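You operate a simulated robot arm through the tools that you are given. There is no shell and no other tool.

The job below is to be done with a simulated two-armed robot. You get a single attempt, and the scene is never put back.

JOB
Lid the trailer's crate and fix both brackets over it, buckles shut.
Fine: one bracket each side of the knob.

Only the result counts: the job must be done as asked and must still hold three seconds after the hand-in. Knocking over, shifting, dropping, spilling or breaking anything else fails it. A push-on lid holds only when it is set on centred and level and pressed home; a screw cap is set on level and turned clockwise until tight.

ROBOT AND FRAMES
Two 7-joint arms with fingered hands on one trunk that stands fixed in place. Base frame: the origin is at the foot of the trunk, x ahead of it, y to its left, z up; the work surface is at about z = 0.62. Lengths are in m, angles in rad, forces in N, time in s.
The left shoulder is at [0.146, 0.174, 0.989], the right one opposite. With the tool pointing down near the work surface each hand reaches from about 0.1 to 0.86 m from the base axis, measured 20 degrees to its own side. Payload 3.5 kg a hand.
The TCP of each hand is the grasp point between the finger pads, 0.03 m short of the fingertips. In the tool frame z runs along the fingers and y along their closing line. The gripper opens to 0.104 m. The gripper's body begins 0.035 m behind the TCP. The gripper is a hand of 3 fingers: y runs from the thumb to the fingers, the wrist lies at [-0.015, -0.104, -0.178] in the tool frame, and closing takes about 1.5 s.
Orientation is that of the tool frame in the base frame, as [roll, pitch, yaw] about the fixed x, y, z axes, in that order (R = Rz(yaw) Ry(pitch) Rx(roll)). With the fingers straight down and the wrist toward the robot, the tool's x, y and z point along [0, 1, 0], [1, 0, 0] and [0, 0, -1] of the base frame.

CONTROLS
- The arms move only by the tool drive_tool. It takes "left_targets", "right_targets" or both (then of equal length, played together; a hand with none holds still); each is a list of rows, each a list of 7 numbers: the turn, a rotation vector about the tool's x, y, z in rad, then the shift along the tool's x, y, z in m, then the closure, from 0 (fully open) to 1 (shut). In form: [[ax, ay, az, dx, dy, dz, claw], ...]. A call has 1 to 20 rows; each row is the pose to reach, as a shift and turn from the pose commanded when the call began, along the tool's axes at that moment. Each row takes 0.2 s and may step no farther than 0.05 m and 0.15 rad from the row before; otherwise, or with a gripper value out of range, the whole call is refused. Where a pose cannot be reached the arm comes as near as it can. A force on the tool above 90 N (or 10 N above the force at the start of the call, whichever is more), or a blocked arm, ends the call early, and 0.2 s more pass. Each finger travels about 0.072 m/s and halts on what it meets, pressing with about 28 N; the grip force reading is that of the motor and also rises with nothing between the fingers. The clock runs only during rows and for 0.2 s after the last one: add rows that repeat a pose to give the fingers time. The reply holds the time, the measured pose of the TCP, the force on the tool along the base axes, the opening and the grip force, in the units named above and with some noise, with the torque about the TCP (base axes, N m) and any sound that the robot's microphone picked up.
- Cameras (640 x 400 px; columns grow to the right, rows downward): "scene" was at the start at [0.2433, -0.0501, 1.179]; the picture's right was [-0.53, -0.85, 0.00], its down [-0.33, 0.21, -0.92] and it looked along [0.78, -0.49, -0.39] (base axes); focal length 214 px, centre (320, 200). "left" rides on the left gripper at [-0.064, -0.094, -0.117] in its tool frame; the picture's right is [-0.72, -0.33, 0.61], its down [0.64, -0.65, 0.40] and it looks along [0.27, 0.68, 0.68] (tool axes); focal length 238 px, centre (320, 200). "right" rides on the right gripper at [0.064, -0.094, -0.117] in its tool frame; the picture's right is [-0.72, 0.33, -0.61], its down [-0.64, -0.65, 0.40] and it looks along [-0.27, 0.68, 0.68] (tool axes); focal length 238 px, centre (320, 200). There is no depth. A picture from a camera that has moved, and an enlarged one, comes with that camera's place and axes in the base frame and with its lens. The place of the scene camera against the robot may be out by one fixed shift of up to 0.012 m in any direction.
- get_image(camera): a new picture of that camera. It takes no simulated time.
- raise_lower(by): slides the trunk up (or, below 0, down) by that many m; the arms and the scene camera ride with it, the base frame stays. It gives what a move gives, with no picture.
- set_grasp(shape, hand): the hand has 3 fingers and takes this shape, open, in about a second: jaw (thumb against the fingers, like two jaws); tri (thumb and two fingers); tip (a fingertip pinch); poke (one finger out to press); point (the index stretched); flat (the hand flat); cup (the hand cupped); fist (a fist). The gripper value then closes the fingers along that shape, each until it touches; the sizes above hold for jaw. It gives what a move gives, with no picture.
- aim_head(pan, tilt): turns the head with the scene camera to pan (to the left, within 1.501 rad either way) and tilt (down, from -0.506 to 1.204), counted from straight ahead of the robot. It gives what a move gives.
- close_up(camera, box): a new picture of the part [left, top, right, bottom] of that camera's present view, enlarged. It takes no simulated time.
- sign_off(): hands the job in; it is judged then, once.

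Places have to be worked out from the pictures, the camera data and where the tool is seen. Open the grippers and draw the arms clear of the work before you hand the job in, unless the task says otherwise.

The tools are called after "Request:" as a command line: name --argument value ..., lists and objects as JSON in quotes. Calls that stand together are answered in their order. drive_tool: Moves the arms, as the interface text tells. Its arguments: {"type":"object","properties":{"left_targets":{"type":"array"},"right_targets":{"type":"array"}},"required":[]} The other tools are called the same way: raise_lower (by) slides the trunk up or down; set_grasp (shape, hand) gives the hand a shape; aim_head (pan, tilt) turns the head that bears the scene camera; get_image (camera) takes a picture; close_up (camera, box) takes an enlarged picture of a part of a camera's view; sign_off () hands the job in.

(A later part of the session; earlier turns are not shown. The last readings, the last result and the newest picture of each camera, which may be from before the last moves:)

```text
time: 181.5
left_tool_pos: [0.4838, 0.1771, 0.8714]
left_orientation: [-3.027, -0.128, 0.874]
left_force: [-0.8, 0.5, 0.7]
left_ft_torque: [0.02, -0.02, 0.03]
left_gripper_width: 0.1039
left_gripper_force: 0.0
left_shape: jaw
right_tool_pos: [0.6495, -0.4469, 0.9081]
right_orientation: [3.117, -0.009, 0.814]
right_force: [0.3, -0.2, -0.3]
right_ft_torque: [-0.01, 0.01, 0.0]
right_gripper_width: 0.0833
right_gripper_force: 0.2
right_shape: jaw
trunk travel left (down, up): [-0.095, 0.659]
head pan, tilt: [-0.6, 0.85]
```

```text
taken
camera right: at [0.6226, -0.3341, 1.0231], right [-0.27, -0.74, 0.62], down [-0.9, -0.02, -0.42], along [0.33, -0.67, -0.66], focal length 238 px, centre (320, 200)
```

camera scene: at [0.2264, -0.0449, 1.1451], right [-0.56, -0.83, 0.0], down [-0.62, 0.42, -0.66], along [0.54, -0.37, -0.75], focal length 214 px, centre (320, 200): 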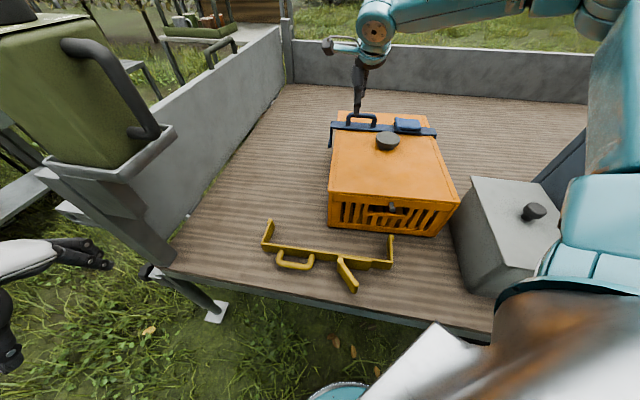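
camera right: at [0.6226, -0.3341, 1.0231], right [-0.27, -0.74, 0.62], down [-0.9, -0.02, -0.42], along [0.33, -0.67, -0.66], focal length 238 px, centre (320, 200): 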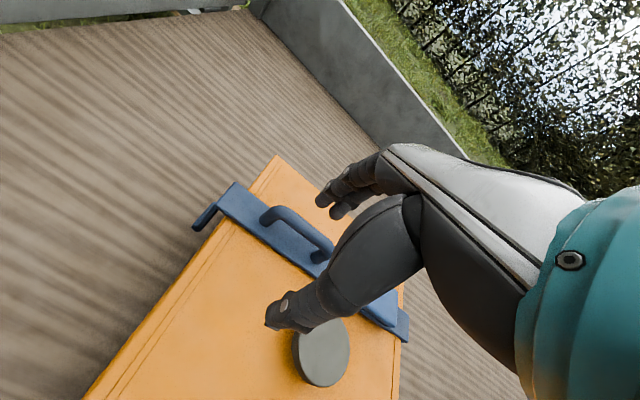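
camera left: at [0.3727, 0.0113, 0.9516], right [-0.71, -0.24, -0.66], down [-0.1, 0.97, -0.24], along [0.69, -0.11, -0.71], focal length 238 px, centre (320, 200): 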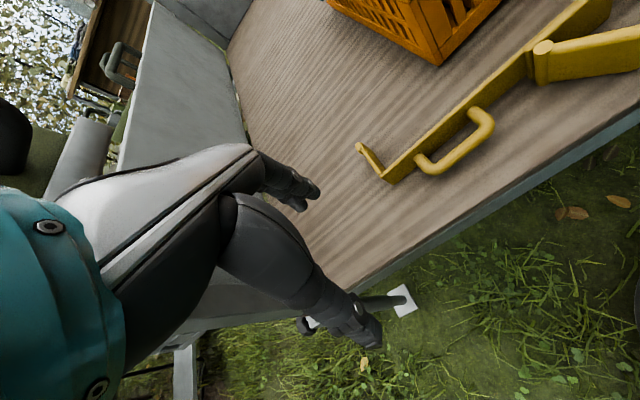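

Both objects are well in view. I'll zoom in to measure the lid's front edge and the yellow plate.

Request:
close_up --camera "scene" --box '[250, 200, 410, 300]'

Request:
close_up --camera "scene" --box '[315, 105, 465, 240]'

```text
4.00 times, centred on (330, 250) of scene
camera zoom: at [0.2264, -0.0449, 1.1451], right [-0.56, -0.83, 0.0], down [-0.62, 0.42, -0.66], along [0.54, -0.37, -0.75], focal length 858 px, centre (280, 0)
```

zoom: 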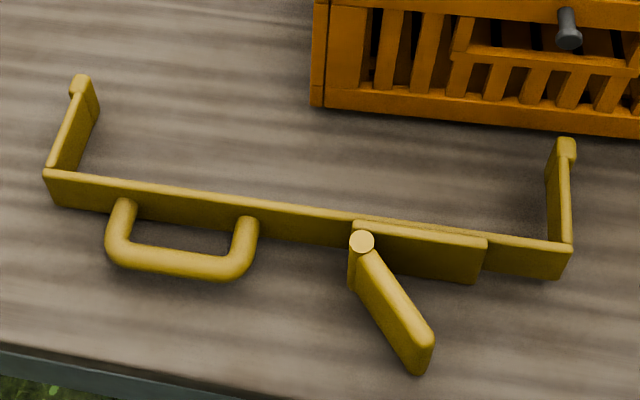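

```text
2.96 times, centred on (390, 172) of scene
camera zoom: at [0.2264, -0.0449, 1.1451], right [-0.56, -0.83, 0.0], down [-0.62, 0.42, -0.66], along [0.54, -0.37, -0.75], focal length 636 px, centre (113, 282)
```

zoom: 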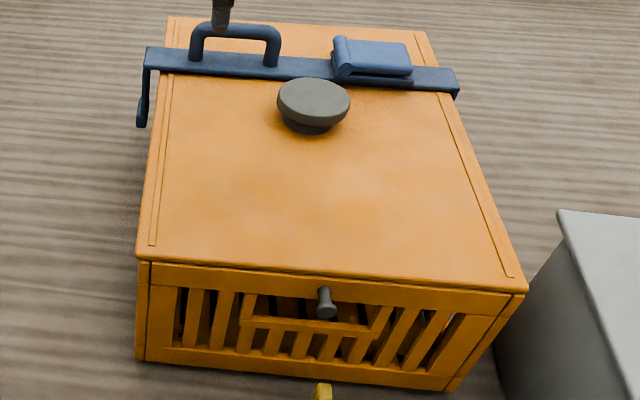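

The crate is now at yaw 48.5° with its lid's front-edge midpoint near (0.402, -0.362). Yellow's middle is at about (0.428, -0.195). I'll bring the right hand back over the lid and above yellow's plate.

Request:
drive_tool --right_targets '[[0.006, 0, 0, 0.004, -0.045, 0, 0.3], [0.012, 0, 0, 0.008, -0.09, 0, 0.4], [0.018, 0, 0, 0.012, -0.135, 0, 0.5], [0.0246, -0.009, 0, 0.016, -0.18, 0, 0.6], [0.0246, -0.009, 0, 0.02, -0.225, 0, 0.6], [0.0246, -0.009, 0, 0.025, -0.27, 0.01, 0.6], [0.0246, -0.009, 0, 0.028, -0.31, 0.03, 0.6], [0.0246, -0.009, 0, 0.0308, -0.334, 0.07, 0.6], [0.0246, -0.009, 0, 0.0308, -0.334, 0.11, 0.6], [0.0246, -0.009, 0, 0.0308, -0.334, 0.15, 0.6]]'

Request:
get_image --camera "right"

Request:
get_image --camera "scene"

```text
time: 183.7
left_tool_pos: [0.4834, 0.1748, 0.8701]
left_orientation: [-3.028, -0.126, 0.872]
left_force: [-0.2, -0.3, 0.4]
left_ft_torque: [0.01, 0.02, 0.01]
left_gripper_width: 0.1036
left_gripper_force: 0.1
left_shape: jaw
right_tool_pos: [0.4308, -0.1981, 0.7499]
right_orientation: [3.142, 0.003, 0.811]
right_force: [-0.4, 0.7, 0.0]
right_ft_torque: [0.0, 0.0, 0.01]
right_gripper_width: 0.0419
right_gripper_force: 0.1
right_shape: jaw
right hand out of reach, approached as far as the arm can: row 8, 9, 10
trunk travel left (down, up): [-0.095, 0.659]
head pan, tilt: [-0.6, 0.85]
```

```text
taken
camera right: at [0.407, -0.0866, 0.8659], right [-0.26, -0.75, 0.61], down [-0.91, -0.02, -0.4], along [0.31, -0.67, -0.68], focal length 238 px, centre (320, 200)
```

right: 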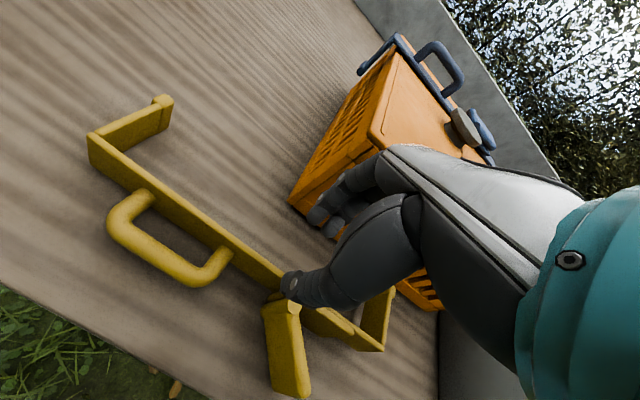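

```text
taken
camera scene: at [0.2264, -0.045, 1.145], right [-0.56, -0.83, 0.0], down [-0.62, 0.42, -0.66], along [0.54, -0.37, -0.75], focal length 214 px, centre (320, 200)
```

scene: 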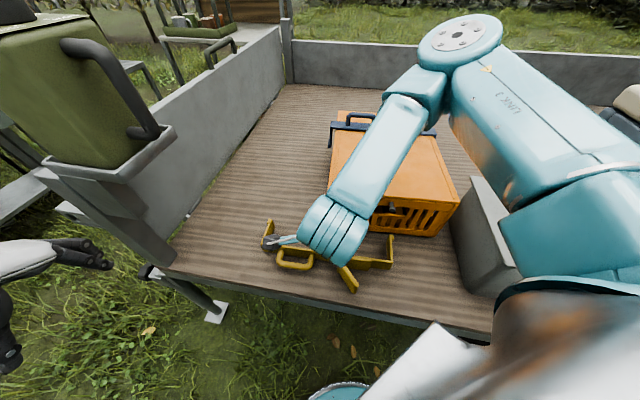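

The hand is centred over the plate between post and lever hinge. I'll lower to pinch the plate's upper edge.

Request:
drive_tool --right_targets '[[0, 0, 0, 0, 0, 0.02, 0.6], [0, 0, 0, 0, 0, 0.04, 0.6], [0, 0, 0, 0, 0, 0.06, 0.6], [0, 0, 0, 0, 0, 0.075, 0.6]]'

Request:
get_image --camera "right"

```text
time: 184.7
left_tool_pos: [0.4848, 0.1767, 0.8718]
left_orientation: [-3.026, -0.128, 0.871]
left_force: [0.5, 0.2, -0.2]
left_ft_torque: [0.03, 0.02, 0.0]
left_gripper_width: 0.1037
left_gripper_force: 0.0
left_shape: jaw
right_tool_pos: [0.4347, -0.2096, 0.6788]
right_orientation: [-3.14, 0.003, 0.815]
right_force: [-0.4, 0.7, 0.9]
right_ft_torque: [0.01, 0.0, 0.02]
right_gripper_width: 0.0421
right_gripper_force: 0.1
right_shape: jaw
right hand out of reach, approached as far as the arm can: row 3, 4
trunk travel left (down, up): [-0.095, 0.659]
head pan, tilt: [-0.6, 0.85]
```

```text
taken
camera right: at [0.411, -0.0976, 0.7964], right [-0.26, -0.75, 0.61], down [-0.92, -0.02, -0.4], along [0.31, -0.66, -0.68], focal length 238 px, centre (320, 200)
```

right: 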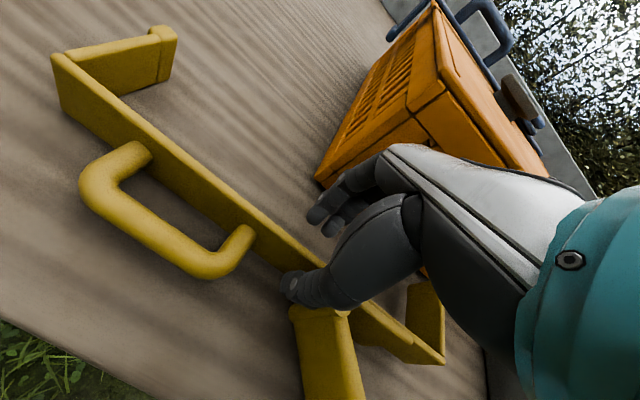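

The plate is between thumb and fingers with about 18 mm overlap. I'll close on it.

Request:
drive_tool --right_targets '[[0, 0, 0, 0, 0, 0.0, 0.75], [0, 0, 0, 0, 0, 0.0, 0.9], [0, 0, 0, 0, 0, 0.0, 1.0], [0, 0, 0, 0, 0, 0.0, 1.0], [0, 0, 0, 0, 0, 0.0, 1.0]]'

Request:
get_image --camera "right"

```text
time: 185.9
left_tool_pos: [0.4836, 0.1763, 0.872]
left_orientation: [-3.029, -0.129, 0.873]
left_force: [-0.1, 0.9, 0.3]
left_ft_torque: [-0.01, 0.02, 0.02]
left_gripper_width: 0.1037
left_gripper_force: 0.1
left_shape: jaw
right_tool_pos: [0.4346, -0.2095, 0.6797]
right_orientation: [-3.14, 0.001, 0.813]
right_force: [0.1, -0.1, -0.5]
right_ft_torque: [-0.01, -0.03, 0.01]
right_gripper_width: 0.0022
right_gripper_force: 27.5
right_shape: jaw
trunk travel left (down, up): [-0.095, 0.659]
head pan, tilt: [-0.6, 0.85]
```

```text
taken
camera right: at [0.4111, -0.0977, 0.7965], right [-0.26, -0.75, 0.61], down [-0.92, -0.02, -0.4], along [0.31, -0.66, -0.68], focal length 238 px, centre (320, 200)
```

right: 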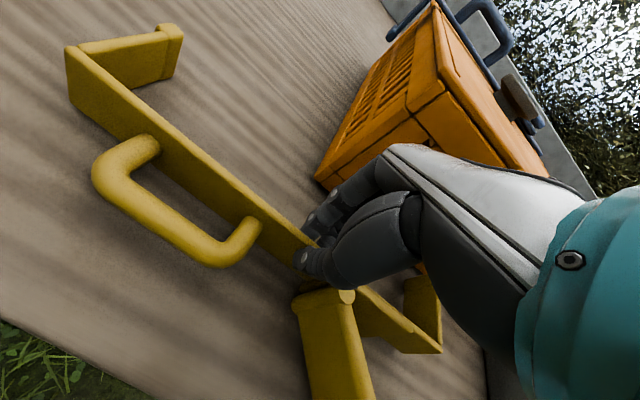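

The plate is pinched. I'll lift it and check how it hangs.

Request:
drive_tool --right_targets '[[0, 0, 0, 0, 0, -0.02, 1.0], [0, 0, 0, 0, 0, -0.05, 1.0], [0, 0, 0, 0, 0, -0.09, 1.0], [0, 0, 0, 0, 0, -0.13, 1.0], [0, 0, 0, 0, 0, -0.17, 1.0], [0, 0, 0, 0, 0, -0.21, 1.0]]'

Request:
get_image --camera "right"

Request:
get_image --camera "scene"

```text
time: 187.3
left_tool_pos: [0.4838, 0.177, 0.8711]
left_orientation: [-3.028, -0.127, 0.874]
left_force: [0.2, -0.2, 0.1]
left_ft_torque: [0.01, -0.03, -0.02]
left_gripper_width: 0.1037
left_gripper_force: 0.0
left_shape: jaw
right_tool_pos: [0.438, -0.2097, 0.8928]
right_orientation: [3.139, 0.002, 0.813]
right_force: [-0.8, 1.2, -1.6]
right_ft_torque: [-0.03, -0.04, 0.04]
right_gripper_width: 0.0022
right_gripper_force: 27.7
right_shape: jaw
right hand out of reach, approached as far as the arm can: row 3, 4, 5
trunk travel left (down, up): [-0.095, 0.659]
head pan, tilt: [-0.6, 0.85]
```

```text
taken
camera right: at [0.414, -0.098, 1.0091], right [-0.26, -0.75, 0.62], down [-0.91, -0.02, -0.4], along [0.31, -0.67, -0.68], focal length 238 px, centre (320, 200)
```

right: 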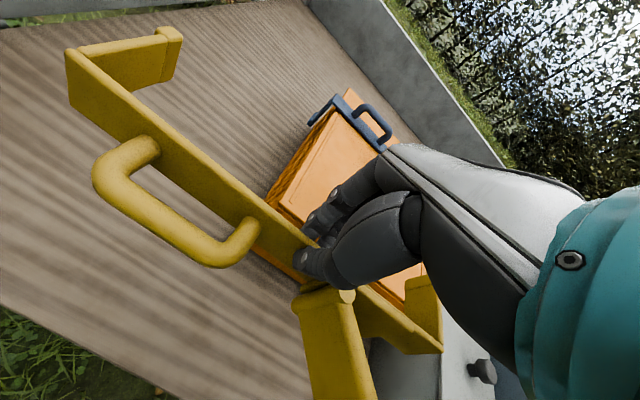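

```text
taken
camera scene: at [0.2258, -0.0447, 1.1453], right [-0.56, -0.83, 0.0], down [-0.62, 0.42, -0.66], along [0.55, -0.37, -0.75], focal length 214 px, centre (320, 200)
```

scene: 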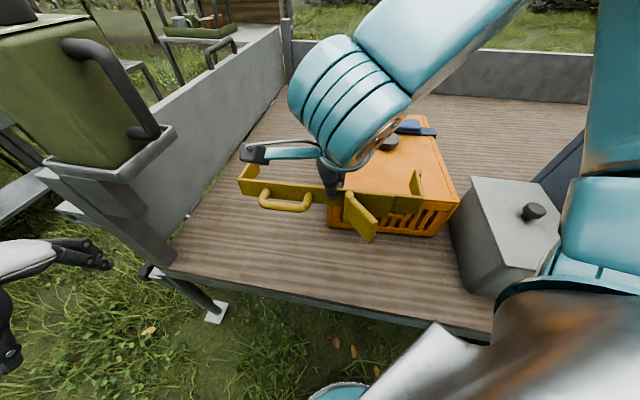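

Yellow is held firmly and level, legs pointing forward. That suggests a neat finish: stand its plate on edge on the lid with both legs outside the crate walls, then let it tip forward, so the legs swing down outside the walls. I'll carry it over the near half of the lid.

Request:
drive_tool --right_targets '[[0, 0, 0, 0, 0.0, -0.04, 1.0], [0, 0, -0.006, -0.02, 0.025, -0.05, 1.0], [0, 0, -0.012, -0.045, 0.055, -0.05, 1.0], [0, 0, -0.018, -0.07, 0.09, -0.05, 1.0], [0, 0, -0.024, -0.095, 0.122, -0.05, 1.0], [0, 0, -0.03, -0.12, 0.154, -0.05, 1.0], [0, 0, -0.0335, -0.1429, 0.1845, -0.05, 1.0], [0, 0, -0.0335, -0.1429, 0.1845, -0.05, 1.0]]'

Request:
get_image --camera "scene"

Request:
get_image --camera "right"

```text
time: 189.1
left_tool_pos: [0.4835, 0.177, 0.8712]
left_orientation: [-3.027, -0.125, 0.873]
left_force: [0.6, 0.0, 0.5]
left_ft_torque: [-0.01, -0.01, 0.0]
left_gripper_width: 0.1036
left_gripper_force: 0.1
left_shape: jaw
right_tool_pos: [0.4733, -0.4373, 0.9417]
right_orientation: [3.139, 0.002, 0.847]
right_force: [-0.1, 0.1, -1.7]
right_ft_torque: [-0.01, 0.01, 0.0]
right_gripper_width: 0.0022
right_gripper_force: 27.7
right_shape: jaw
trunk travel left (down, up): [-0.095, 0.659]
head pan, tilt: [-0.6, 0.85]
```

```text
taken
camera scene: at [0.2264, -0.0453, 1.1451], right [-0.56, -0.83, 0.0], down [-0.62, 0.42, -0.66], along [0.54, -0.37, -0.75], focal length 214 px, centre (320, 200)
```

scene: 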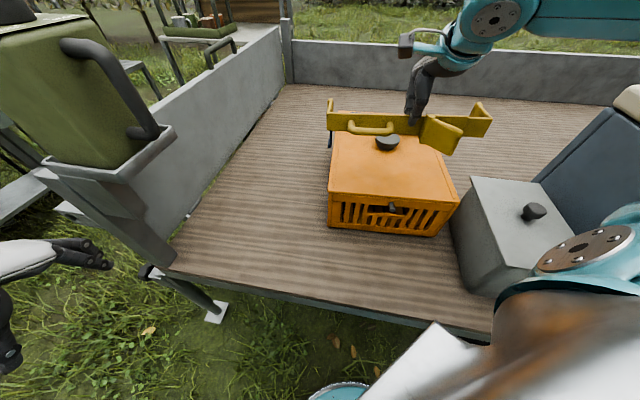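

```text
taken
camera right: at [0.4468, -0.3265, 1.0589], right [-0.23, -0.75, 0.62], down [-0.91, -0.05, -0.4], along [0.33, -0.66, -0.68], focal length 238 px, centre (320, 200)
```

right: 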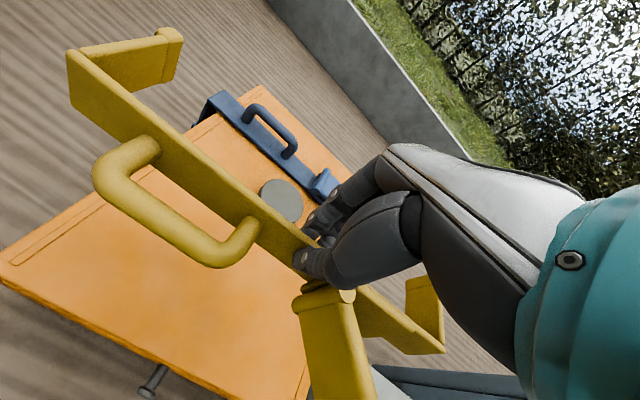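

Yellow is above the near half of the lid. I'll raise the trunk 6 cm for elbow clearance, then lean the bracket forward 0.3 rad so that it tips the right way when released.

Request:
raise_lower --by 0.06

Request:
drive_tool --right_targets '[[0.1, 0, 0, 0, 0, 0.02, 1.0], [0.2, 0, 0, 0, 0, 0.04, 1.0], [0.3, 0, 0, 0, 0, 0.055, 1.0], [0.3, 0, 0, 0, 0, 0.055, 1.0]]'

Request:
get_image --camera "scene"

Request:
close_up --camera "scene" --box '[300, 80, 480, 230]'

```text
time: 190.1
left_tool_pos: [0.4844, 0.1764, 0.9299]
left_orientation: [-3.025, -0.124, 0.87]
left_force: [0.8, 0.3, -0.4]
left_ft_torque: [0.0, 0.01, 0.01]
left_gripper_width: 0.1039
left_gripper_force: 0.1
left_shape: jaw
right_tool_pos: [0.4743, -0.4391, 1.0004]
right_orientation: [-3.141, 0.002, 0.845]
right_force: [1.5, 0.4, -1.7]
right_ft_torque: [-0.03, 0.02, 0.02]
right_gripper_width: 0.0019
right_gripper_force: 28.2
right_shape: jaw
trunk travel left (down, up): [-0.155, 0.599]
head pan, tilt: [-0.6, 0.85]
```

```text
time: 191.1
left_tool_pos: [0.4841, 0.176, 0.9311]
left_orientation: [-3.028, -0.127, 0.871]
left_force: [0.3, 0.3, 0.4]
left_ft_torque: [-0.01, 0.0, 0.02]
left_gripper_width: 0.1036
left_gripper_force: 0.0
left_shape: jaw
right_tool_pos: [0.474, -0.4413, 0.9463]
right_orientation: [-2.843, 0.002, 0.846]
right_force: [-0.4, 0.1, -1.6]
right_ft_torque: [-0.05, -0.01, -0.03]
right_gripper_width: 0.0022
right_gripper_force: 28.4
right_shape: jaw
trunk travel left (down, up): [-0.155, 0.599]
head pan, tilt: [-0.6, 0.85]
```

```text
taken
camera scene: at [0.1922, -0.0451, 1.2085], right [-0.56, -0.83, 0.0], down [-0.62, 0.42, -0.66], along [0.54, -0.37, -0.75], focal length 214 px, centre (320, 200)
```

scene: 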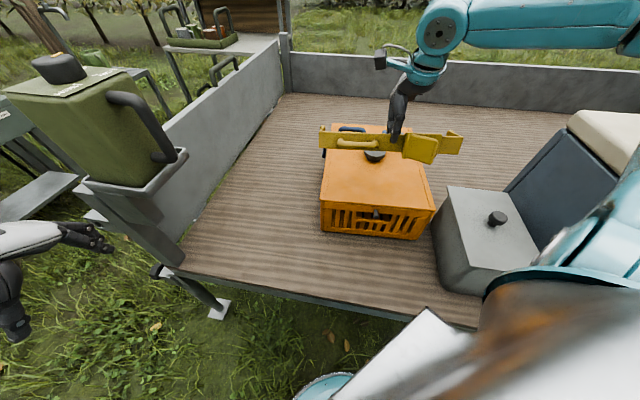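

```text
2.67 times, centred on (390, 155) of scene
camera zoom: at [0.1922, -0.0451, 1.2085], right [-0.56, -0.83, 0.0], down [-0.62, 0.42, -0.66], along [0.54, -0.37, -0.75], focal length 572 px, centre (133, 320)
```

zoom: 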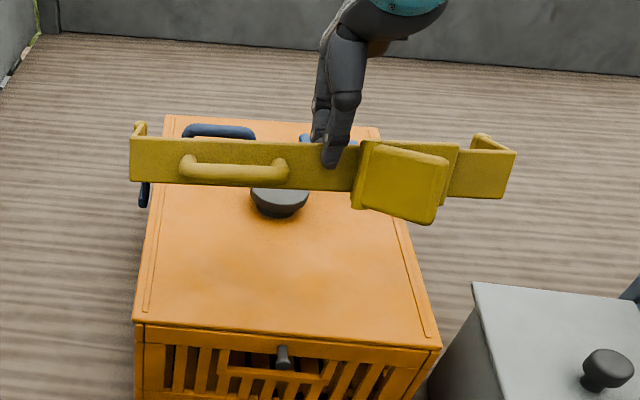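

It's leaning as intended. I'll lower to about 3 cm above the lid and turn the head to look straight along the crate, to check the legs against its sides.

Request:
drive_tool --right_targets '[[0, 0, 0, 0, 0.006, 0.0191, 1.0], [0, 0, 0, 0, 0.0118, 0.0382, 1.0], [0, 0, 0, 0, 0.0177, 0.0573, 1.0], [0, 0, 0, 0, 0.0236, 0.0764, 1.0], [0, 0, 0, 0, 0.0236, 0.0764, 1.0]]'

Request:
aim_head --pan -0.74 --tilt 0.75

Request:
get_image --camera "scene"

Request:
close_up --camera "scene" --box '[270, 120, 420, 240]'

Request:
get_image --camera "right"

```text
time: 192.3
left_tool_pos: [0.4833, 0.1758, 0.9304]
left_orientation: [-3.028, -0.127, 0.871]
left_force: [-0.8, -0.2, -0.1]
left_ft_torque: [-0.02, 0.0, -0.02]
left_gripper_width: 0.1038
left_gripper_force: 0.1
left_shape: jaw
right_tool_pos: [0.4731, -0.4406, 0.8674]
right_orientation: [-2.841, 0.001, 0.848]
right_force: [0.4, -0.7, -2.3]
right_ft_torque: [-0.01, 0.0, -0.02]
right_gripper_width: 0.0022
right_gripper_force: 28.0
right_shape: jaw
trunk travel left (down, up): [-0.155, 0.599]
head pan, tilt: [-0.6, 0.85]
```

```text
time: 192.9
left_tool_pos: [0.4834, 0.1761, 0.9313]
left_orientation: [-3.027, -0.127, 0.871]
left_force: [0.2, -0.3, 0.1]
left_ft_torque: [-0.01, -0.02, 0.0]
left_gripper_width: 0.1039
left_gripper_force: 0.0
left_shape: jaw
right_tool_pos: [0.4742, -0.442, 0.8683]
right_orientation: [-2.842, 0.002, 0.847]
right_force: [-0.2, 0.9, -1.5]
right_ft_torque: [-0.01, -0.02, -0.01]
right_gripper_width: 0.0018
right_gripper_force: 27.8
right_shape: jaw
trunk travel left (down, up): [-0.155, 0.599]
head pan, tilt: [-0.74, 0.75]
```

```text
taken
camera scene: at [0.189, -0.0568, 1.2164], right [-0.67, -0.74, 0.0], down [-0.5, 0.46, -0.73], along [0.54, -0.49, -0.68], focal length 214 px, centre (320, 200)
```

scene: 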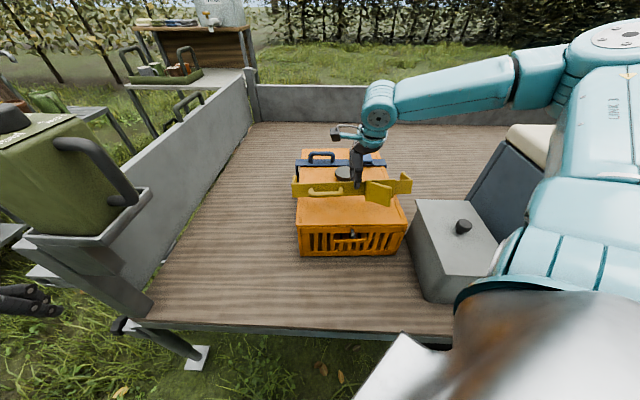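

```text
3.33 times, centred on (345, 180) of scene
camera zoom: at [0.189, -0.0568, 1.2164], right [-0.67, -0.74, 0.0], down [-0.5, 0.46, -0.73], along [0.54, -0.49, -0.68], focal length 715 px, centre (237, 267)
```

zoom: 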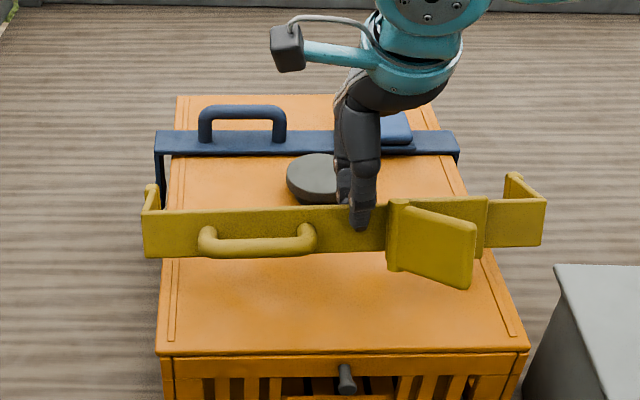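

```text
taken
camera right: at [0.4753, -0.3554, 1.0075], right [-0.11, -0.86, 0.49], down [-0.98, 0.01, -0.19], along [0.16, -0.5, -0.85], focal length 238 px, centre (320, 200)
```

right: 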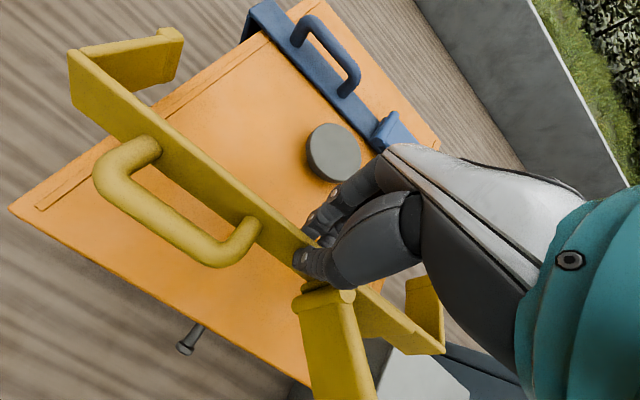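

The legs straddle the lid on both sides, with the bracket about 4 mm right of centre and yawed about 1°. I'll correct that slightly and lower another 3 cm.

Request:
drive_tool --right_targets '[[0, 0.0017, 0.006, 0.002, 0.0, 0.0, 1.0], [0, 0.0035, 0.0115, 0.004, 0.0, 0.0, 1.0], [0, 0.0035, 0.0115, 0.004, 0.003, 0.0096, 1.0], [0, 0.0035, 0.0115, 0.004, 0.006, 0.0191, 1.0], [0, 0.0035, 0.0115, 0.004, 0.0083, 0.0268, 1.0], [0, 0.0035, 0.0115, 0.004, 0.0083, 0.0268, 1.0]]'

Request:
close_up --camera "scene" --box '[270, 120, 420, 240]'

Request:
close_up --camera "scene" --box '[280, 170, 330, 215]'

Request:
close_up --camera "scene" --box '[365, 165, 415, 210]'

```text
time: 194.3
left_tool_pos: [0.4827, 0.1764, 0.9311]
left_orientation: [-3.026, -0.127, 0.873]
left_force: [-0.1, -0.1, 0.0]
left_ft_torque: [0.0, 0.02, 0.01]
left_gripper_width: 0.1037
left_gripper_force: 0.2
left_shape: jaw
right_tool_pos: [0.4757, -0.4361, 0.8399]
right_orientation: [-2.843, 0.001, 0.834]
right_force: [-0.4, 0.3, -1.5]
right_ft_torque: [-0.08, -0.03, 0.02]
right_gripper_width: 0.0019
right_gripper_force: 28.1
right_shape: jaw
trunk travel left (down, up): [-0.155, 0.599]
head pan, tilt: [-0.74, 0.75]
```

```text
3.33 times, centred on (345, 180) of scene
camera zoom: at [0.189, -0.0568, 1.2165], right [-0.67, -0.74, 0.0], down [-0.5, 0.46, -0.73], along [0.54, -0.49, -0.68], focal length 715 px, centre (237, 267)
```

zoom: 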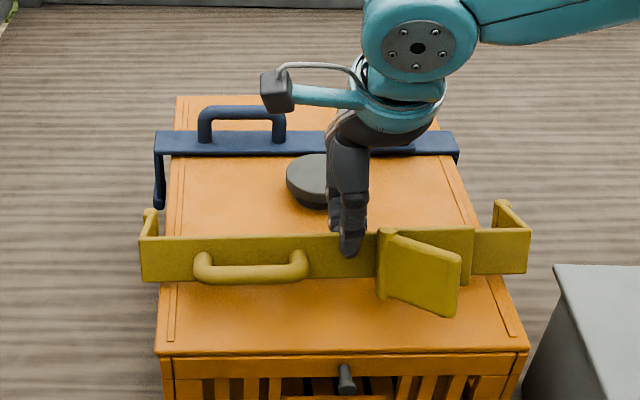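

```text
8.89 times, centred on (305, 192) of scene
camera zoom: at [0.189, -0.0568, 1.2165], right [-0.67, -0.74, 0.0], down [-0.5, 0.46, -0.73], along [0.54, -0.49, -0.68], focal length 1906 px, centre (453, 267)
```

zoom: 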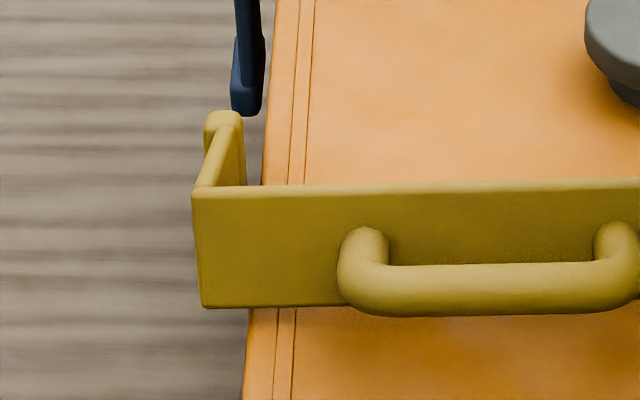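

```text
8.89 times, centred on (390, 188) of scene
camera zoom: at [0.189, -0.0568, 1.2165], right [-0.67, -0.74, 0.0], down [-0.5, 0.46, -0.73], along [0.54, -0.49, -0.68], focal length 1906 px, centre (-302, 311)
```

zoom: 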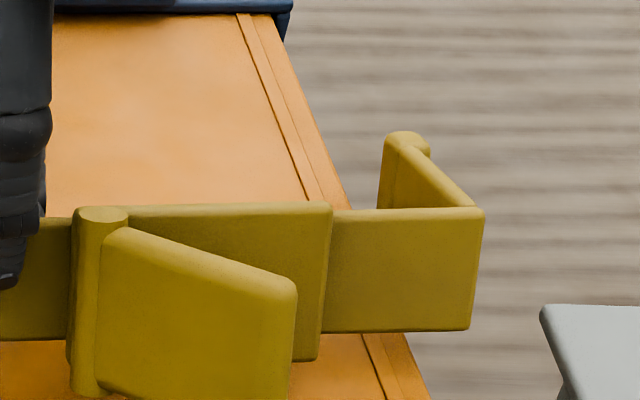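

Overhangs now measure 13 mm on each side, centred, with the feet just outside the lid edges. I'll trim the yaw slightly and lower until the plate edge touches the lid.

Request:
drive_tool --right_targets '[[0, 0.0022, 0.007, -0.0005, 0.0, 0.0, 1.0], [0, 0.0044, 0.0143, -0.001, 0.0, 0.0, 1.0], [0, 0.0044, 0.0143, -0.001, 0.0015, 0.0048, 1.0], [0, 0.0044, 0.0143, -0.001, 0.003, 0.0096, 1.0], [0, 0.0044, 0.0143, -0.001, 0.0041, 0.0134, 1.0], [0, 0.0044, 0.0143, -0.001, 0.0041, 0.0134, 1.0]]'

Request:
close_up --camera "scene" --box '[270, 120, 420, 240]'

Request:
get_image --camera "right"

```text
time: 195.8
left_tool_pos: [0.483, 0.1777, 0.9309]
left_orientation: [-3.028, -0.127, 0.873]
left_force: [-0.4, -0.2, 0.7]
left_ft_torque: [-0.02, 0.02, 0.01]
left_gripper_width: 0.1036
left_gripper_force: 0.1
left_shape: jaw
right_tool_pos: [0.476, -0.437, 0.825]
right_orientation: [-2.842, 0.003, 0.821]
right_force: [2.4, -1.7, 7.7]
right_ft_torque: [0.08, 0.11, 0.01]
right_gripper_width: 0.0031
right_gripper_force: 28.3
right_shape: jaw
trunk travel left (down, up): [-0.155, 0.599]
head pan, tilt: [-0.74, 0.75]
```

```text
3.33 times, centred on (345, 180) of scene
camera zoom: at [0.1886, -0.0564, 1.2166], right [-0.67, -0.74, 0.0], down [-0.5, 0.46, -0.73], along [0.54, -0.49, -0.68], focal length 715 px, centre (237, 267)
```

zoom: 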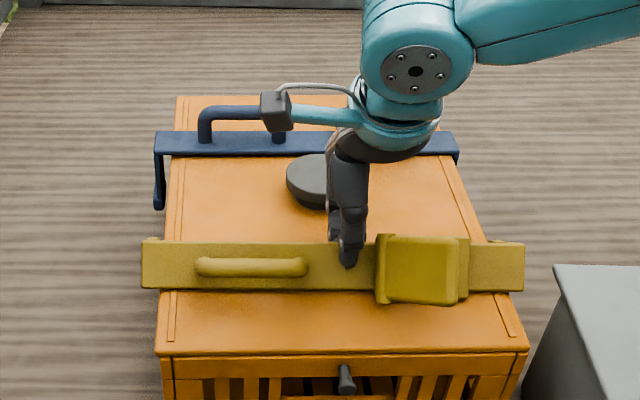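

```text
taken
camera right: at [0.4792, -0.3526, 0.9646], right [-0.13, -0.86, 0.49], down [-0.98, 0.04, -0.19], along [0.15, -0.51, -0.85], focal length 238 px, centre (320, 200)
```

right: 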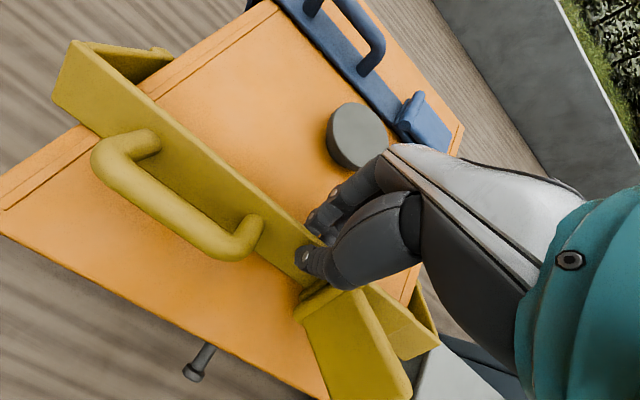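

The plate edge touches (7.7 N) and the bracket has begun to lean forward in the grip. I'll open gradually, raising the hand a few millimetres so the fingers clear the lid.

Request:
drive_tool --right_targets '[[0, 0, 0, 0, -0.0009, -0.0029, 0.85], [0, 0, 0, 0, -0.0015, -0.0048, 0.75], [0, 0, 0, 0, -0.0024, -0.0076, 0.65], [0, 0, 0, 0, -0.003, -0.0095, 0.6], [0, 0, 0, 0, -0.003, -0.0095, 0.6]]'

Request:
close_up --camera "scene" --box '[270, 120, 420, 240]'

Request:
get_image --camera "right"

```text
time: 196.9
left_tool_pos: [0.4827, 0.1768, 0.932]
left_orientation: [-3.028, -0.128, 0.872]
left_force: [-0.5, -1.6, 0.6]
left_ft_torque: [0.03, 0.01, 0.01]
left_gripper_width: 0.1039
left_gripper_force: 0.0
left_shape: jaw
right_tool_pos: [0.4746, -0.4364, 0.8355]
right_orientation: [-2.842, 0.002, 0.819]
right_force: [-0.6, -0.4, 0.1]
right_ft_torque: [0.0, 0.02, 0.03]
right_gripper_width: 0.0413
right_gripper_force: 0.1
right_shape: jaw
trunk travel left (down, up): [-0.155, 0.599]
head pan, tilt: [-0.74, 0.75]
```

```text
3.33 times, centred on (345, 180) of scene
camera zoom: at [0.1888, -0.0567, 1.2165], right [-0.67, -0.74, 0.0], down [-0.5, 0.46, -0.73], along [0.54, -0.49, -0.68], focal length 715 px, centre (237, 267)
```

zoom: 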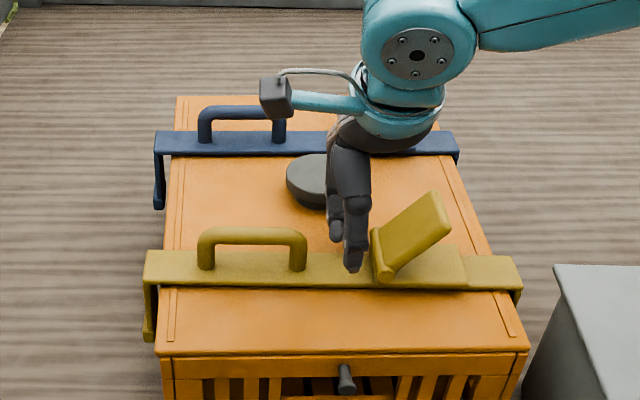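

```text
taken
camera right: at [0.4789, -0.3517, 0.9746], right [-0.13, -0.86, 0.49], down [-0.98, 0.04, -0.19], along [0.15, -0.51, -0.85], focal length 238 px, centre (320, 200)
```

right: 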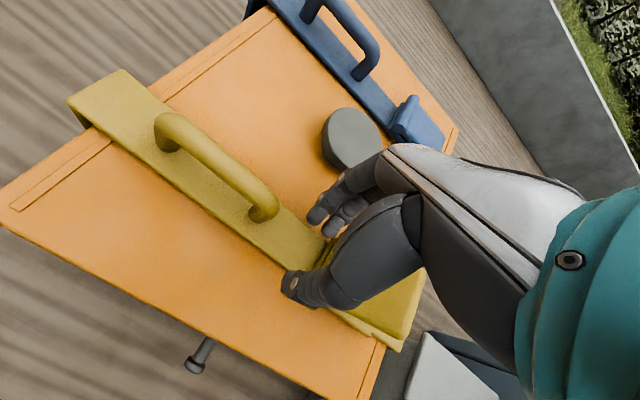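

It tipped neatly into place: yellow now lies flat across the lid, legs outside both walls, on the near side of the knob. I'll raise the hand clear.

Request:
drive_tool --right_targets '[[0, 0, 0, 0, -0.006, -0.019, 0.6], [0, 0, 0, 0, -0.015, -0.048, 0.6], [-0.1, 0, 0, 0, -0.027, -0.086, 0.6], [-0.2, 0, 0, 0, -0.038, -0.124, 0.7], [-0.3, 0, 0, 0, -0.038, -0.124, 0.9], [-0.3, 0, 0, 0, -0.038, -0.124, 1.0], [-0.3, 0, 0, 0, -0.038, -0.124, 1.0]]'

Request:
close_up --camera "scene" --box '[270, 120, 420, 240]'

Request:
get_image --camera "right"

```text
time: 198.6
left_tool_pos: [0.4838, 0.1771, 0.9318]
left_orientation: [-3.025, -0.127, 0.873]
left_force: [-0.9, 0.2, 0.3]
left_ft_torque: [0.02, 0.0, -0.01]
left_gripper_width: 0.1036
left_gripper_force: 0.1
left_shape: jaw
right_tool_pos: [0.4752, -0.4369, 0.965]
right_orientation: [3.141, 0.002, 0.819]
right_force: [0.1, 0.0, 0.5]
right_ft_torque: [0.01, 0.02, 0.05]
right_gripper_width: 0.0
right_gripper_force: 28.2
right_shape: jaw
trunk travel left (down, up): [-0.155, 0.599]
head pan, tilt: [-0.74, 0.75]
```

```text
3.33 times, centred on (345, 180) of scene
camera zoom: at [0.1888, -0.0567, 1.2165], right [-0.67, -0.74, 0.0], down [-0.5, 0.46, -0.73], along [0.54, -0.49, -0.68], focal length 715 px, centre (237, 267)
```

zoom: 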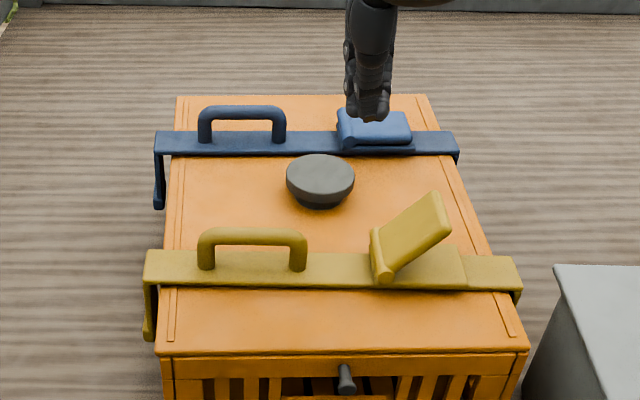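

```text
taken
camera right: at [0.4504, -0.3242, 1.0823], right [-0.25, -0.75, 0.62], down [-0.91, -0.02, -0.4], along [0.32, -0.66, -0.68], focal length 238 px, centre (320, 200)
```

right: 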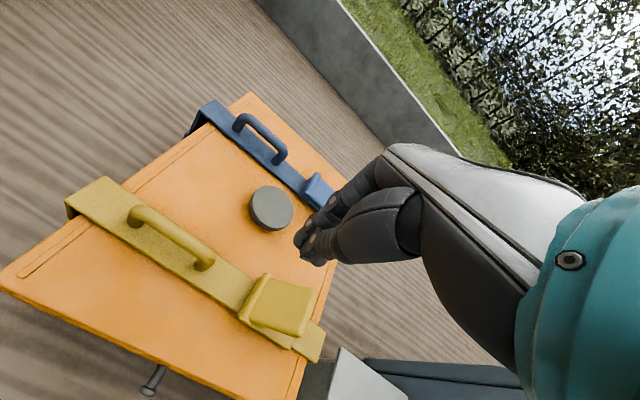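

Both brackets are now in place, one each side of the knob. For yellow's lever I'll raise the trunk 6 cm for elbow room and move over its outer half.

Request:
raise_lower --by 0.06

Request:
drive_tool --right_targets '[[0, 0, 0, -0.024, 0.001, 0.02, 1.0], [0, 0, 0, -0.048, 0.002, 0.04, 1.0], [0, 0, 0, -0.0704, 0.0023, 0.06, 1.0], [0, 0, 0, -0.0704, 0.0023, 0.085, 1.0], [0, 0, 0, -0.0704, 0.0023, 0.1, 1.0]]'

Request:
get_image --camera "right"

Request:
get_image --camera "scene"

```text
time: 199.6
left_tool_pos: [0.4842, 0.1766, 0.9893]
left_orientation: [-3.024, -0.124, 0.872]
left_force: [-0.2, 0.3, 0.2]
left_ft_torque: [-0.01, 0.03, -0.02]
left_gripper_width: 0.1037
left_gripper_force: 0.0
left_shape: jaw
right_tool_pos: [0.4757, -0.4366, 1.0229]
right_orientation: [3.141, 0.002, 0.82]
right_force: [-0.2, -0.4, 0.3]
right_ft_torque: [0.01, 0.01, -0.01]
right_gripper_width: 0.0
right_gripper_force: 28.6
right_shape: jaw
trunk travel left (down, up): [-0.215, 0.539]
head pan, tilt: [-0.74, 0.75]
```

```text
time: 200.8
left_tool_pos: [0.4843, 0.1757, 0.9908]
left_orientation: [-3.027, -0.127, 0.872]
left_force: [-0.2, 0.0, -0.1]
left_ft_torque: [-0.02, 0.0, -0.02]
left_gripper_width: 0.1038
left_gripper_force: 0.1
left_shape: jaw
right_tool_pos: [0.4265, -0.4888, 0.9233]
right_orientation: [-3.141, 0.001, 0.822]
right_force: [-0.4, 0.3, -0.5]
right_ft_torque: [-0.06, 0.0, 0.01]
right_gripper_width: 0.0
right_gripper_force: 28.5
right_shape: jaw
trunk travel left (down, up): [-0.215, 0.539]
head pan, tilt: [-0.74, 0.75]
```

```text
taken
camera right: at [0.4025, -0.3775, 1.0401], right [-0.25, -0.75, 0.61], down [-0.91, -0.02, -0.4], along [0.32, -0.66, -0.68], focal length 238 px, centre (320, 200)
```

right: 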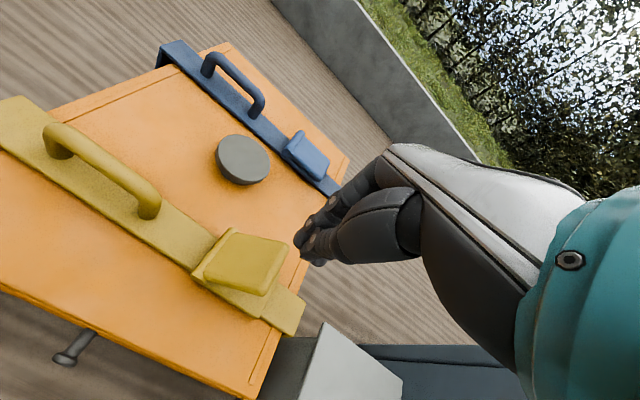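

```text
taken
camera scene: at [0.1581, -0.0568, 1.2789], right [-0.67, -0.74, 0.0], down [-0.5, 0.46, -0.73], along [0.54, -0.49, -0.68], focal length 214 px, centre (320, 200)
```

scene: 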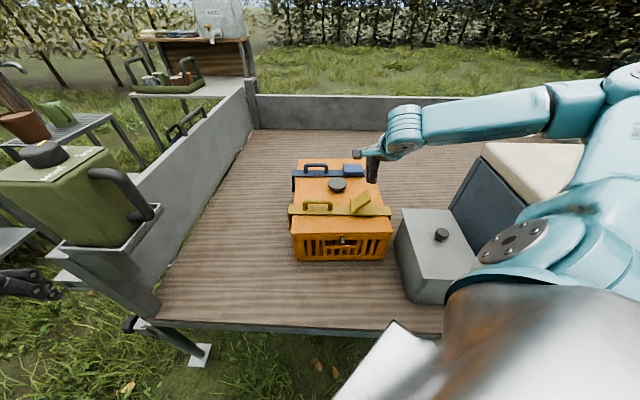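

The TCP is near the lever's tip; I'll shift 6 mm inboard and press straight down in steps.

Request:
drive_tool --right_targets '[[0, 0, 0, 0.006, -0.002, 0.02, 1.0], [0, 0, 0, 0.006, -0.002, 0.045, 1.0], [0, 0, 0, 0.006, -0.002, 0.06, 1.0], [0, 0, 0, 0.006, -0.002, 0.07, 1.0], [0, 0, 0, 0.006, -0.002, 0.08, 1.0]]'

Request:
close_up --camera "scene" --box '[280, 140, 410, 240]'

Request:
get_image --camera "right"

```text
time: 201.9
left_tool_pos: [0.4836, 0.1766, 0.9915]
left_orientation: [-3.026, -0.126, 0.872]
left_force: [0.4, 0.5, 0.0]
left_ft_torque: [-0.02, -0.02, -0.01]
left_gripper_width: 0.1038
left_gripper_force: 0.1
left_shape: jaw
right_tool_pos: [0.4287, -0.4862, 0.8433]
right_orientation: [3.141, 0.001, 0.821]
right_force: [-1.9, -2.3, -0.9]
right_ft_torque: [-0.07, 0.07, 0.0]
right_gripper_width: 0.0002
right_gripper_force: 27.5
right_shape: jaw
trunk travel left (down, up): [-0.215, 0.539]
head pan, tilt: [-0.74, 0.75]
```

```text
4.00 times, centred on (345, 190) of scene
camera zoom: at [0.1579, -0.0569, 1.2789], right [-0.67, -0.74, 0.0], down [-0.5, 0.46, -0.73], along [0.54, -0.49, -0.68], focal length 858 px, centre (220, 240)
```

zoom: 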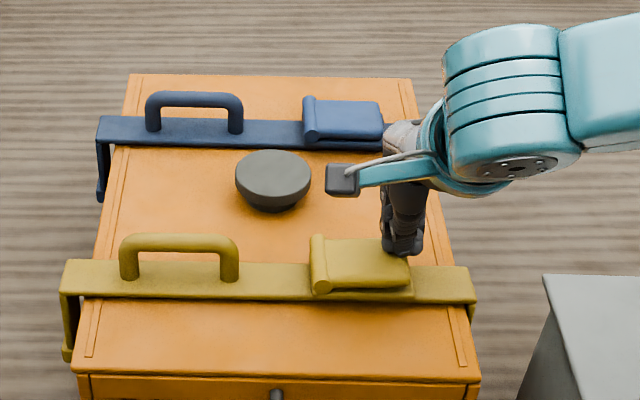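

```text
taken
camera right: at [0.4056, -0.3738, 0.9599], right [-0.25, -0.75, 0.61], down [-0.92, -0.02, -0.4], along [0.32, -0.66, -0.68], focal length 238 px, centre (320, 200)
```

right: 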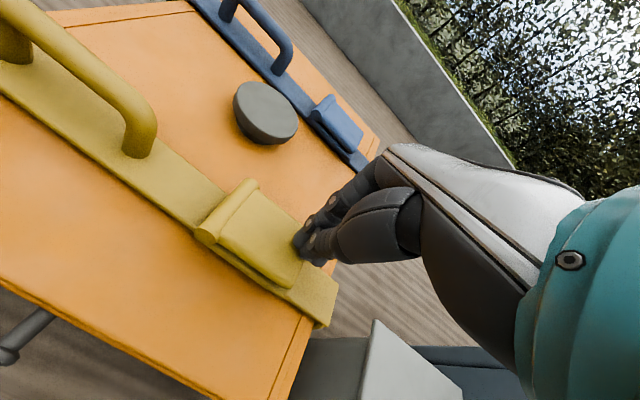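

The lever is almost flat. I'll press the last stretch.

Request:
drive_tool --right_targets '[[0, 0, 0, 0, 0, 0.004, 1.0], [0, 0, 0, 0, 0, 0.008, 1.0], [0, 0, 0, 0, 0, 0.012, 1.0], [0, 0, 0, 0, 0, 0.016, 1.0], [0, 0, 0, 0, 0, 0.016, 1.0]]'

Request:
close_up --camera "scene" --box '[280, 140, 410, 240]'

```text
time: 203.2
left_tool_pos: [0.4796, 0.1786, 0.9934]
left_orientation: [-3.034, -0.128, 0.872]
left_force: [0.2, 0.4, -0.4]
left_ft_torque: [0.05, 0.03, 0.01]
left_gripper_width: 0.1036
left_gripper_force: 0.0
left_shape: jaw
right_tool_pos: [0.4308, -0.4853, 0.8377]
right_orientation: [3.119, -0.002, 0.818]
right_force: [-20.2, -8.0, 66.1]
right_ft_torque: [-0.01, 0.67, 0.01]
right_gripper_width: 0.0
right_gripper_force: 27.8
right_shape: jaw
trunk travel left (down, up): [-0.215, 0.539]
head pan, tilt: [-0.74, 0.75]
```

```text
4.00 times, centred on (345, 190) of scene
camera zoom: at [0.1517, -0.0528, 1.2805], right [-0.67, -0.74, 0.0], down [-0.5, 0.46, -0.74], along [0.54, -0.5, -0.68], focal length 858 px, centre (220, 240)
```

zoom: 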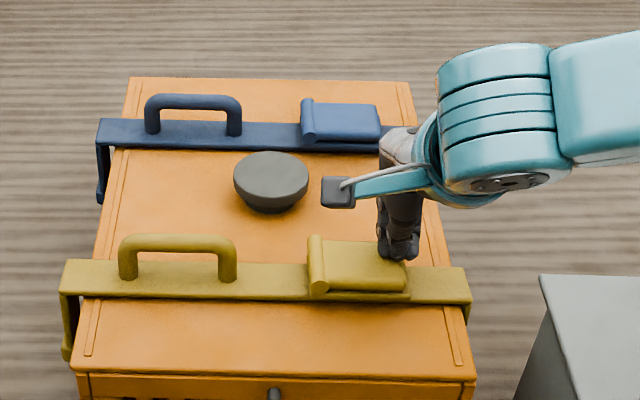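

66 N at the same height where blue's lever ended. I'll rise and compare both levers.

Request:
drive_tool --right_targets '[[0, 0, 0, 0, 0, 0.0, 1.0], [0, 0, 0, 0, 0, -0.02, 1.0], [0, 0, 0, 0, 0, -0.05, 1.0], [0, 0, 0, -0.03, 0, -0.09, 1.0], [0, 0, 0, -0.06, 0, -0.12, 1.0], [0, 0, 0, -0.09, 0, -0.15, 1.0]]'

Request:
close_up --camera "scene" --box '[280, 140, 410, 240]'

Request:
close_up --camera "scene" --box '[335, 150, 405, 220]'

Request:
get_image --camera "right"

```text
time: 204.6
left_tool_pos: [0.4823, 0.1767, 0.991]
left_orientation: [-3.025, -0.127, 0.87]
left_force: [0.1, -0.1, 0.4]
left_ft_torque: [-0.01, -0.04, -0.03]
left_gripper_width: 0.1037
left_gripper_force: 0.1
left_shape: jaw
right_tool_pos: [0.37, -0.5513, 0.9769]
right_orientation: [3.14, 0.001, 0.819]
right_force: [0.3, 0.0, 1.0]
right_ft_torque: [0.0, -0.01, -0.03]
right_gripper_width: 0.0
right_gripper_force: 28.3
right_shape: jaw
trunk travel left (down, up): [-0.215, 0.539]
head pan, tilt: [-0.74, 0.75]
```

```text
4.00 times, centred on (345, 190) of scene
camera zoom: at [0.1576, -0.0563, 1.2791], right [-0.67, -0.74, 0.0], down [-0.5, 0.46, -0.73], along [0.54, -0.49, -0.68], focal length 858 px, centre (220, 240)
```

zoom: 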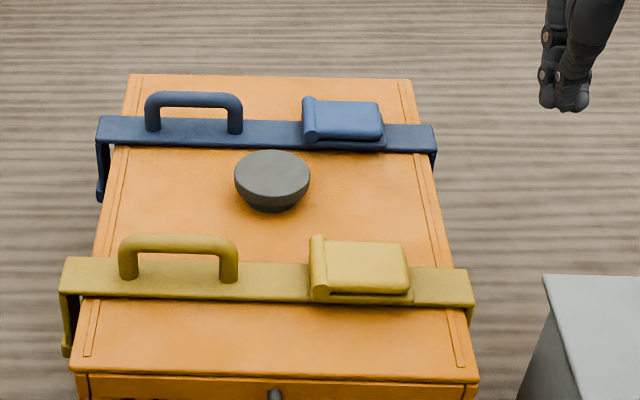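

```text
5.71 times, centred on (370, 185) of scene
camera zoom: at [0.1576, -0.0563, 1.2791], right [-0.67, -0.74, 0.0], down [-0.5, 0.46, -0.73], along [0.54, -0.49, -0.68], focal length 1226 px, centre (34, 286)
```

zoom: 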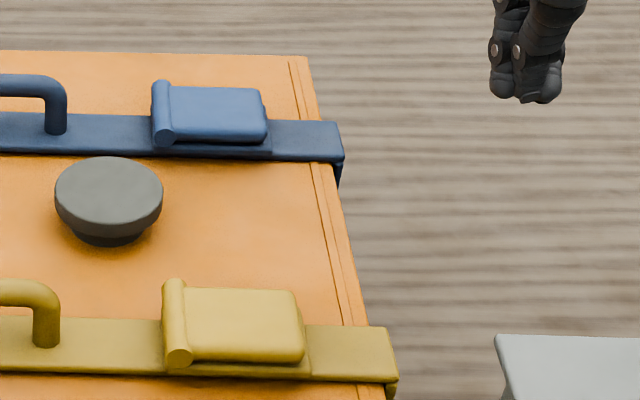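

```text
taken
camera right: at [0.3453, -0.4397, 1.0947], right [-0.25, -0.75, 0.61], down [-0.91, -0.02, -0.4], along [0.32, -0.66, -0.68], focal length 238 px, centre (320, 200)
```

right: 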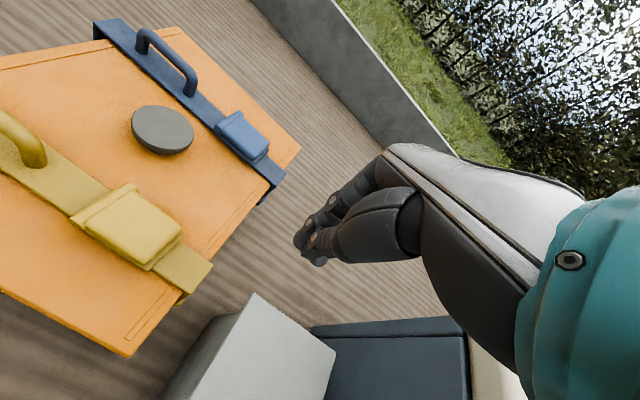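

Both levers lie down. I'll zoom in to check that each is fully flush.

Request:
close_up --camera "right" --box '[60, 90, 300, 320]'

Request:
close_up --camera "scene" --box '[350, 155, 380, 180]'

Request:
close_up --camera "scene" --box '[350, 195, 390, 225]'

Request:
close_up --camera "scene" --box '[285, 160, 325, 240]'

```text
1.74 times, centred on (180, 205) of right
camera zoom: at [0.3453, -0.4397, 1.0947], right [-0.25, -0.75, 0.61], down [-0.91, -0.02, -0.4], along [0.32, -0.66, -0.68], focal length 414 px, centre (564, 191)
```

zoom: 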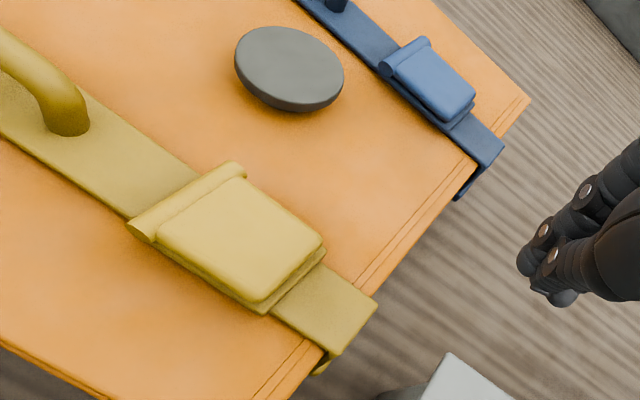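

```text
16.00 times, centred on (365, 168) of scene
camera zoom: at [0.1576, -0.0563, 1.2791], right [-0.67, -0.74, 0.0], down [-0.5, 0.46, -0.73], along [0.54, -0.49, -0.68], focal length 3432 px, centre (-400, 720)
```

zoom: 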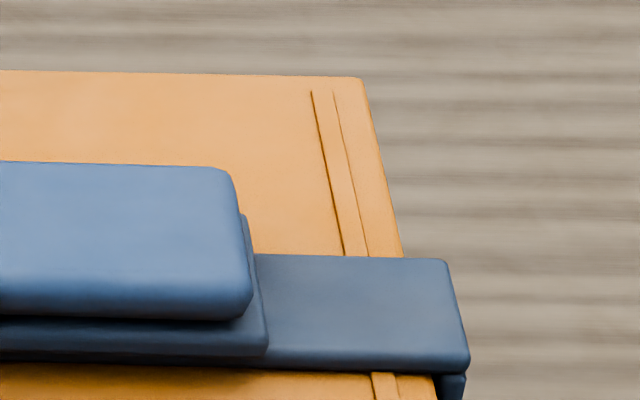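

```text
13.33 times, centred on (370, 210) of scene
camera zoom: at [0.1576, -0.0563, 1.2791], right [-0.67, -0.74, 0.0], down [-0.5, 0.46, -0.73], along [0.54, -0.49, -0.68], focal length 2860 px, centre (-347, 67)
```

zoom: 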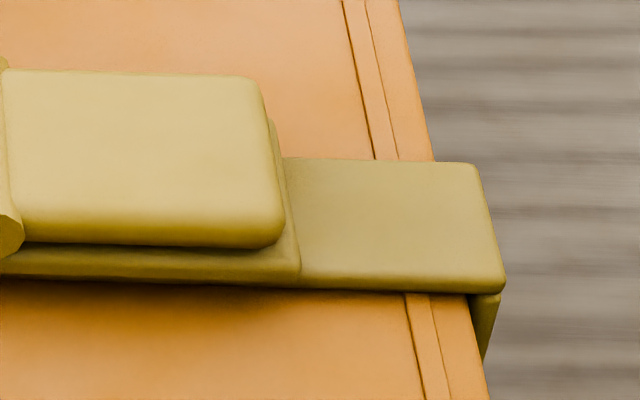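

```text
5.00 times, centred on (305, 200) of scene
camera zoom: at [0.1576, -0.0563, 1.2791], right [-0.67, -0.74, 0.0], down [-0.5, 0.46, -0.73], along [0.54, -0.49, -0.68], focal length 1072 px, centre (395, 200)
```

zoom: 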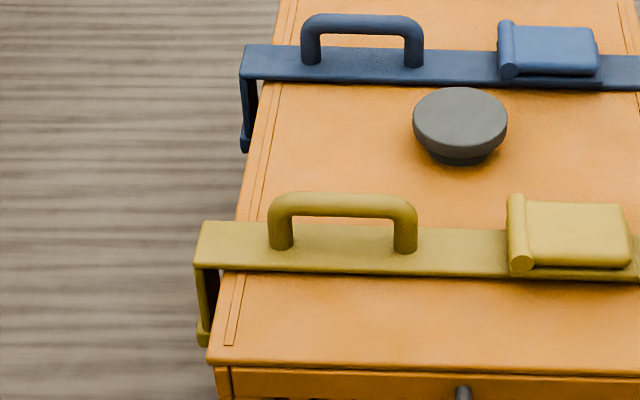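

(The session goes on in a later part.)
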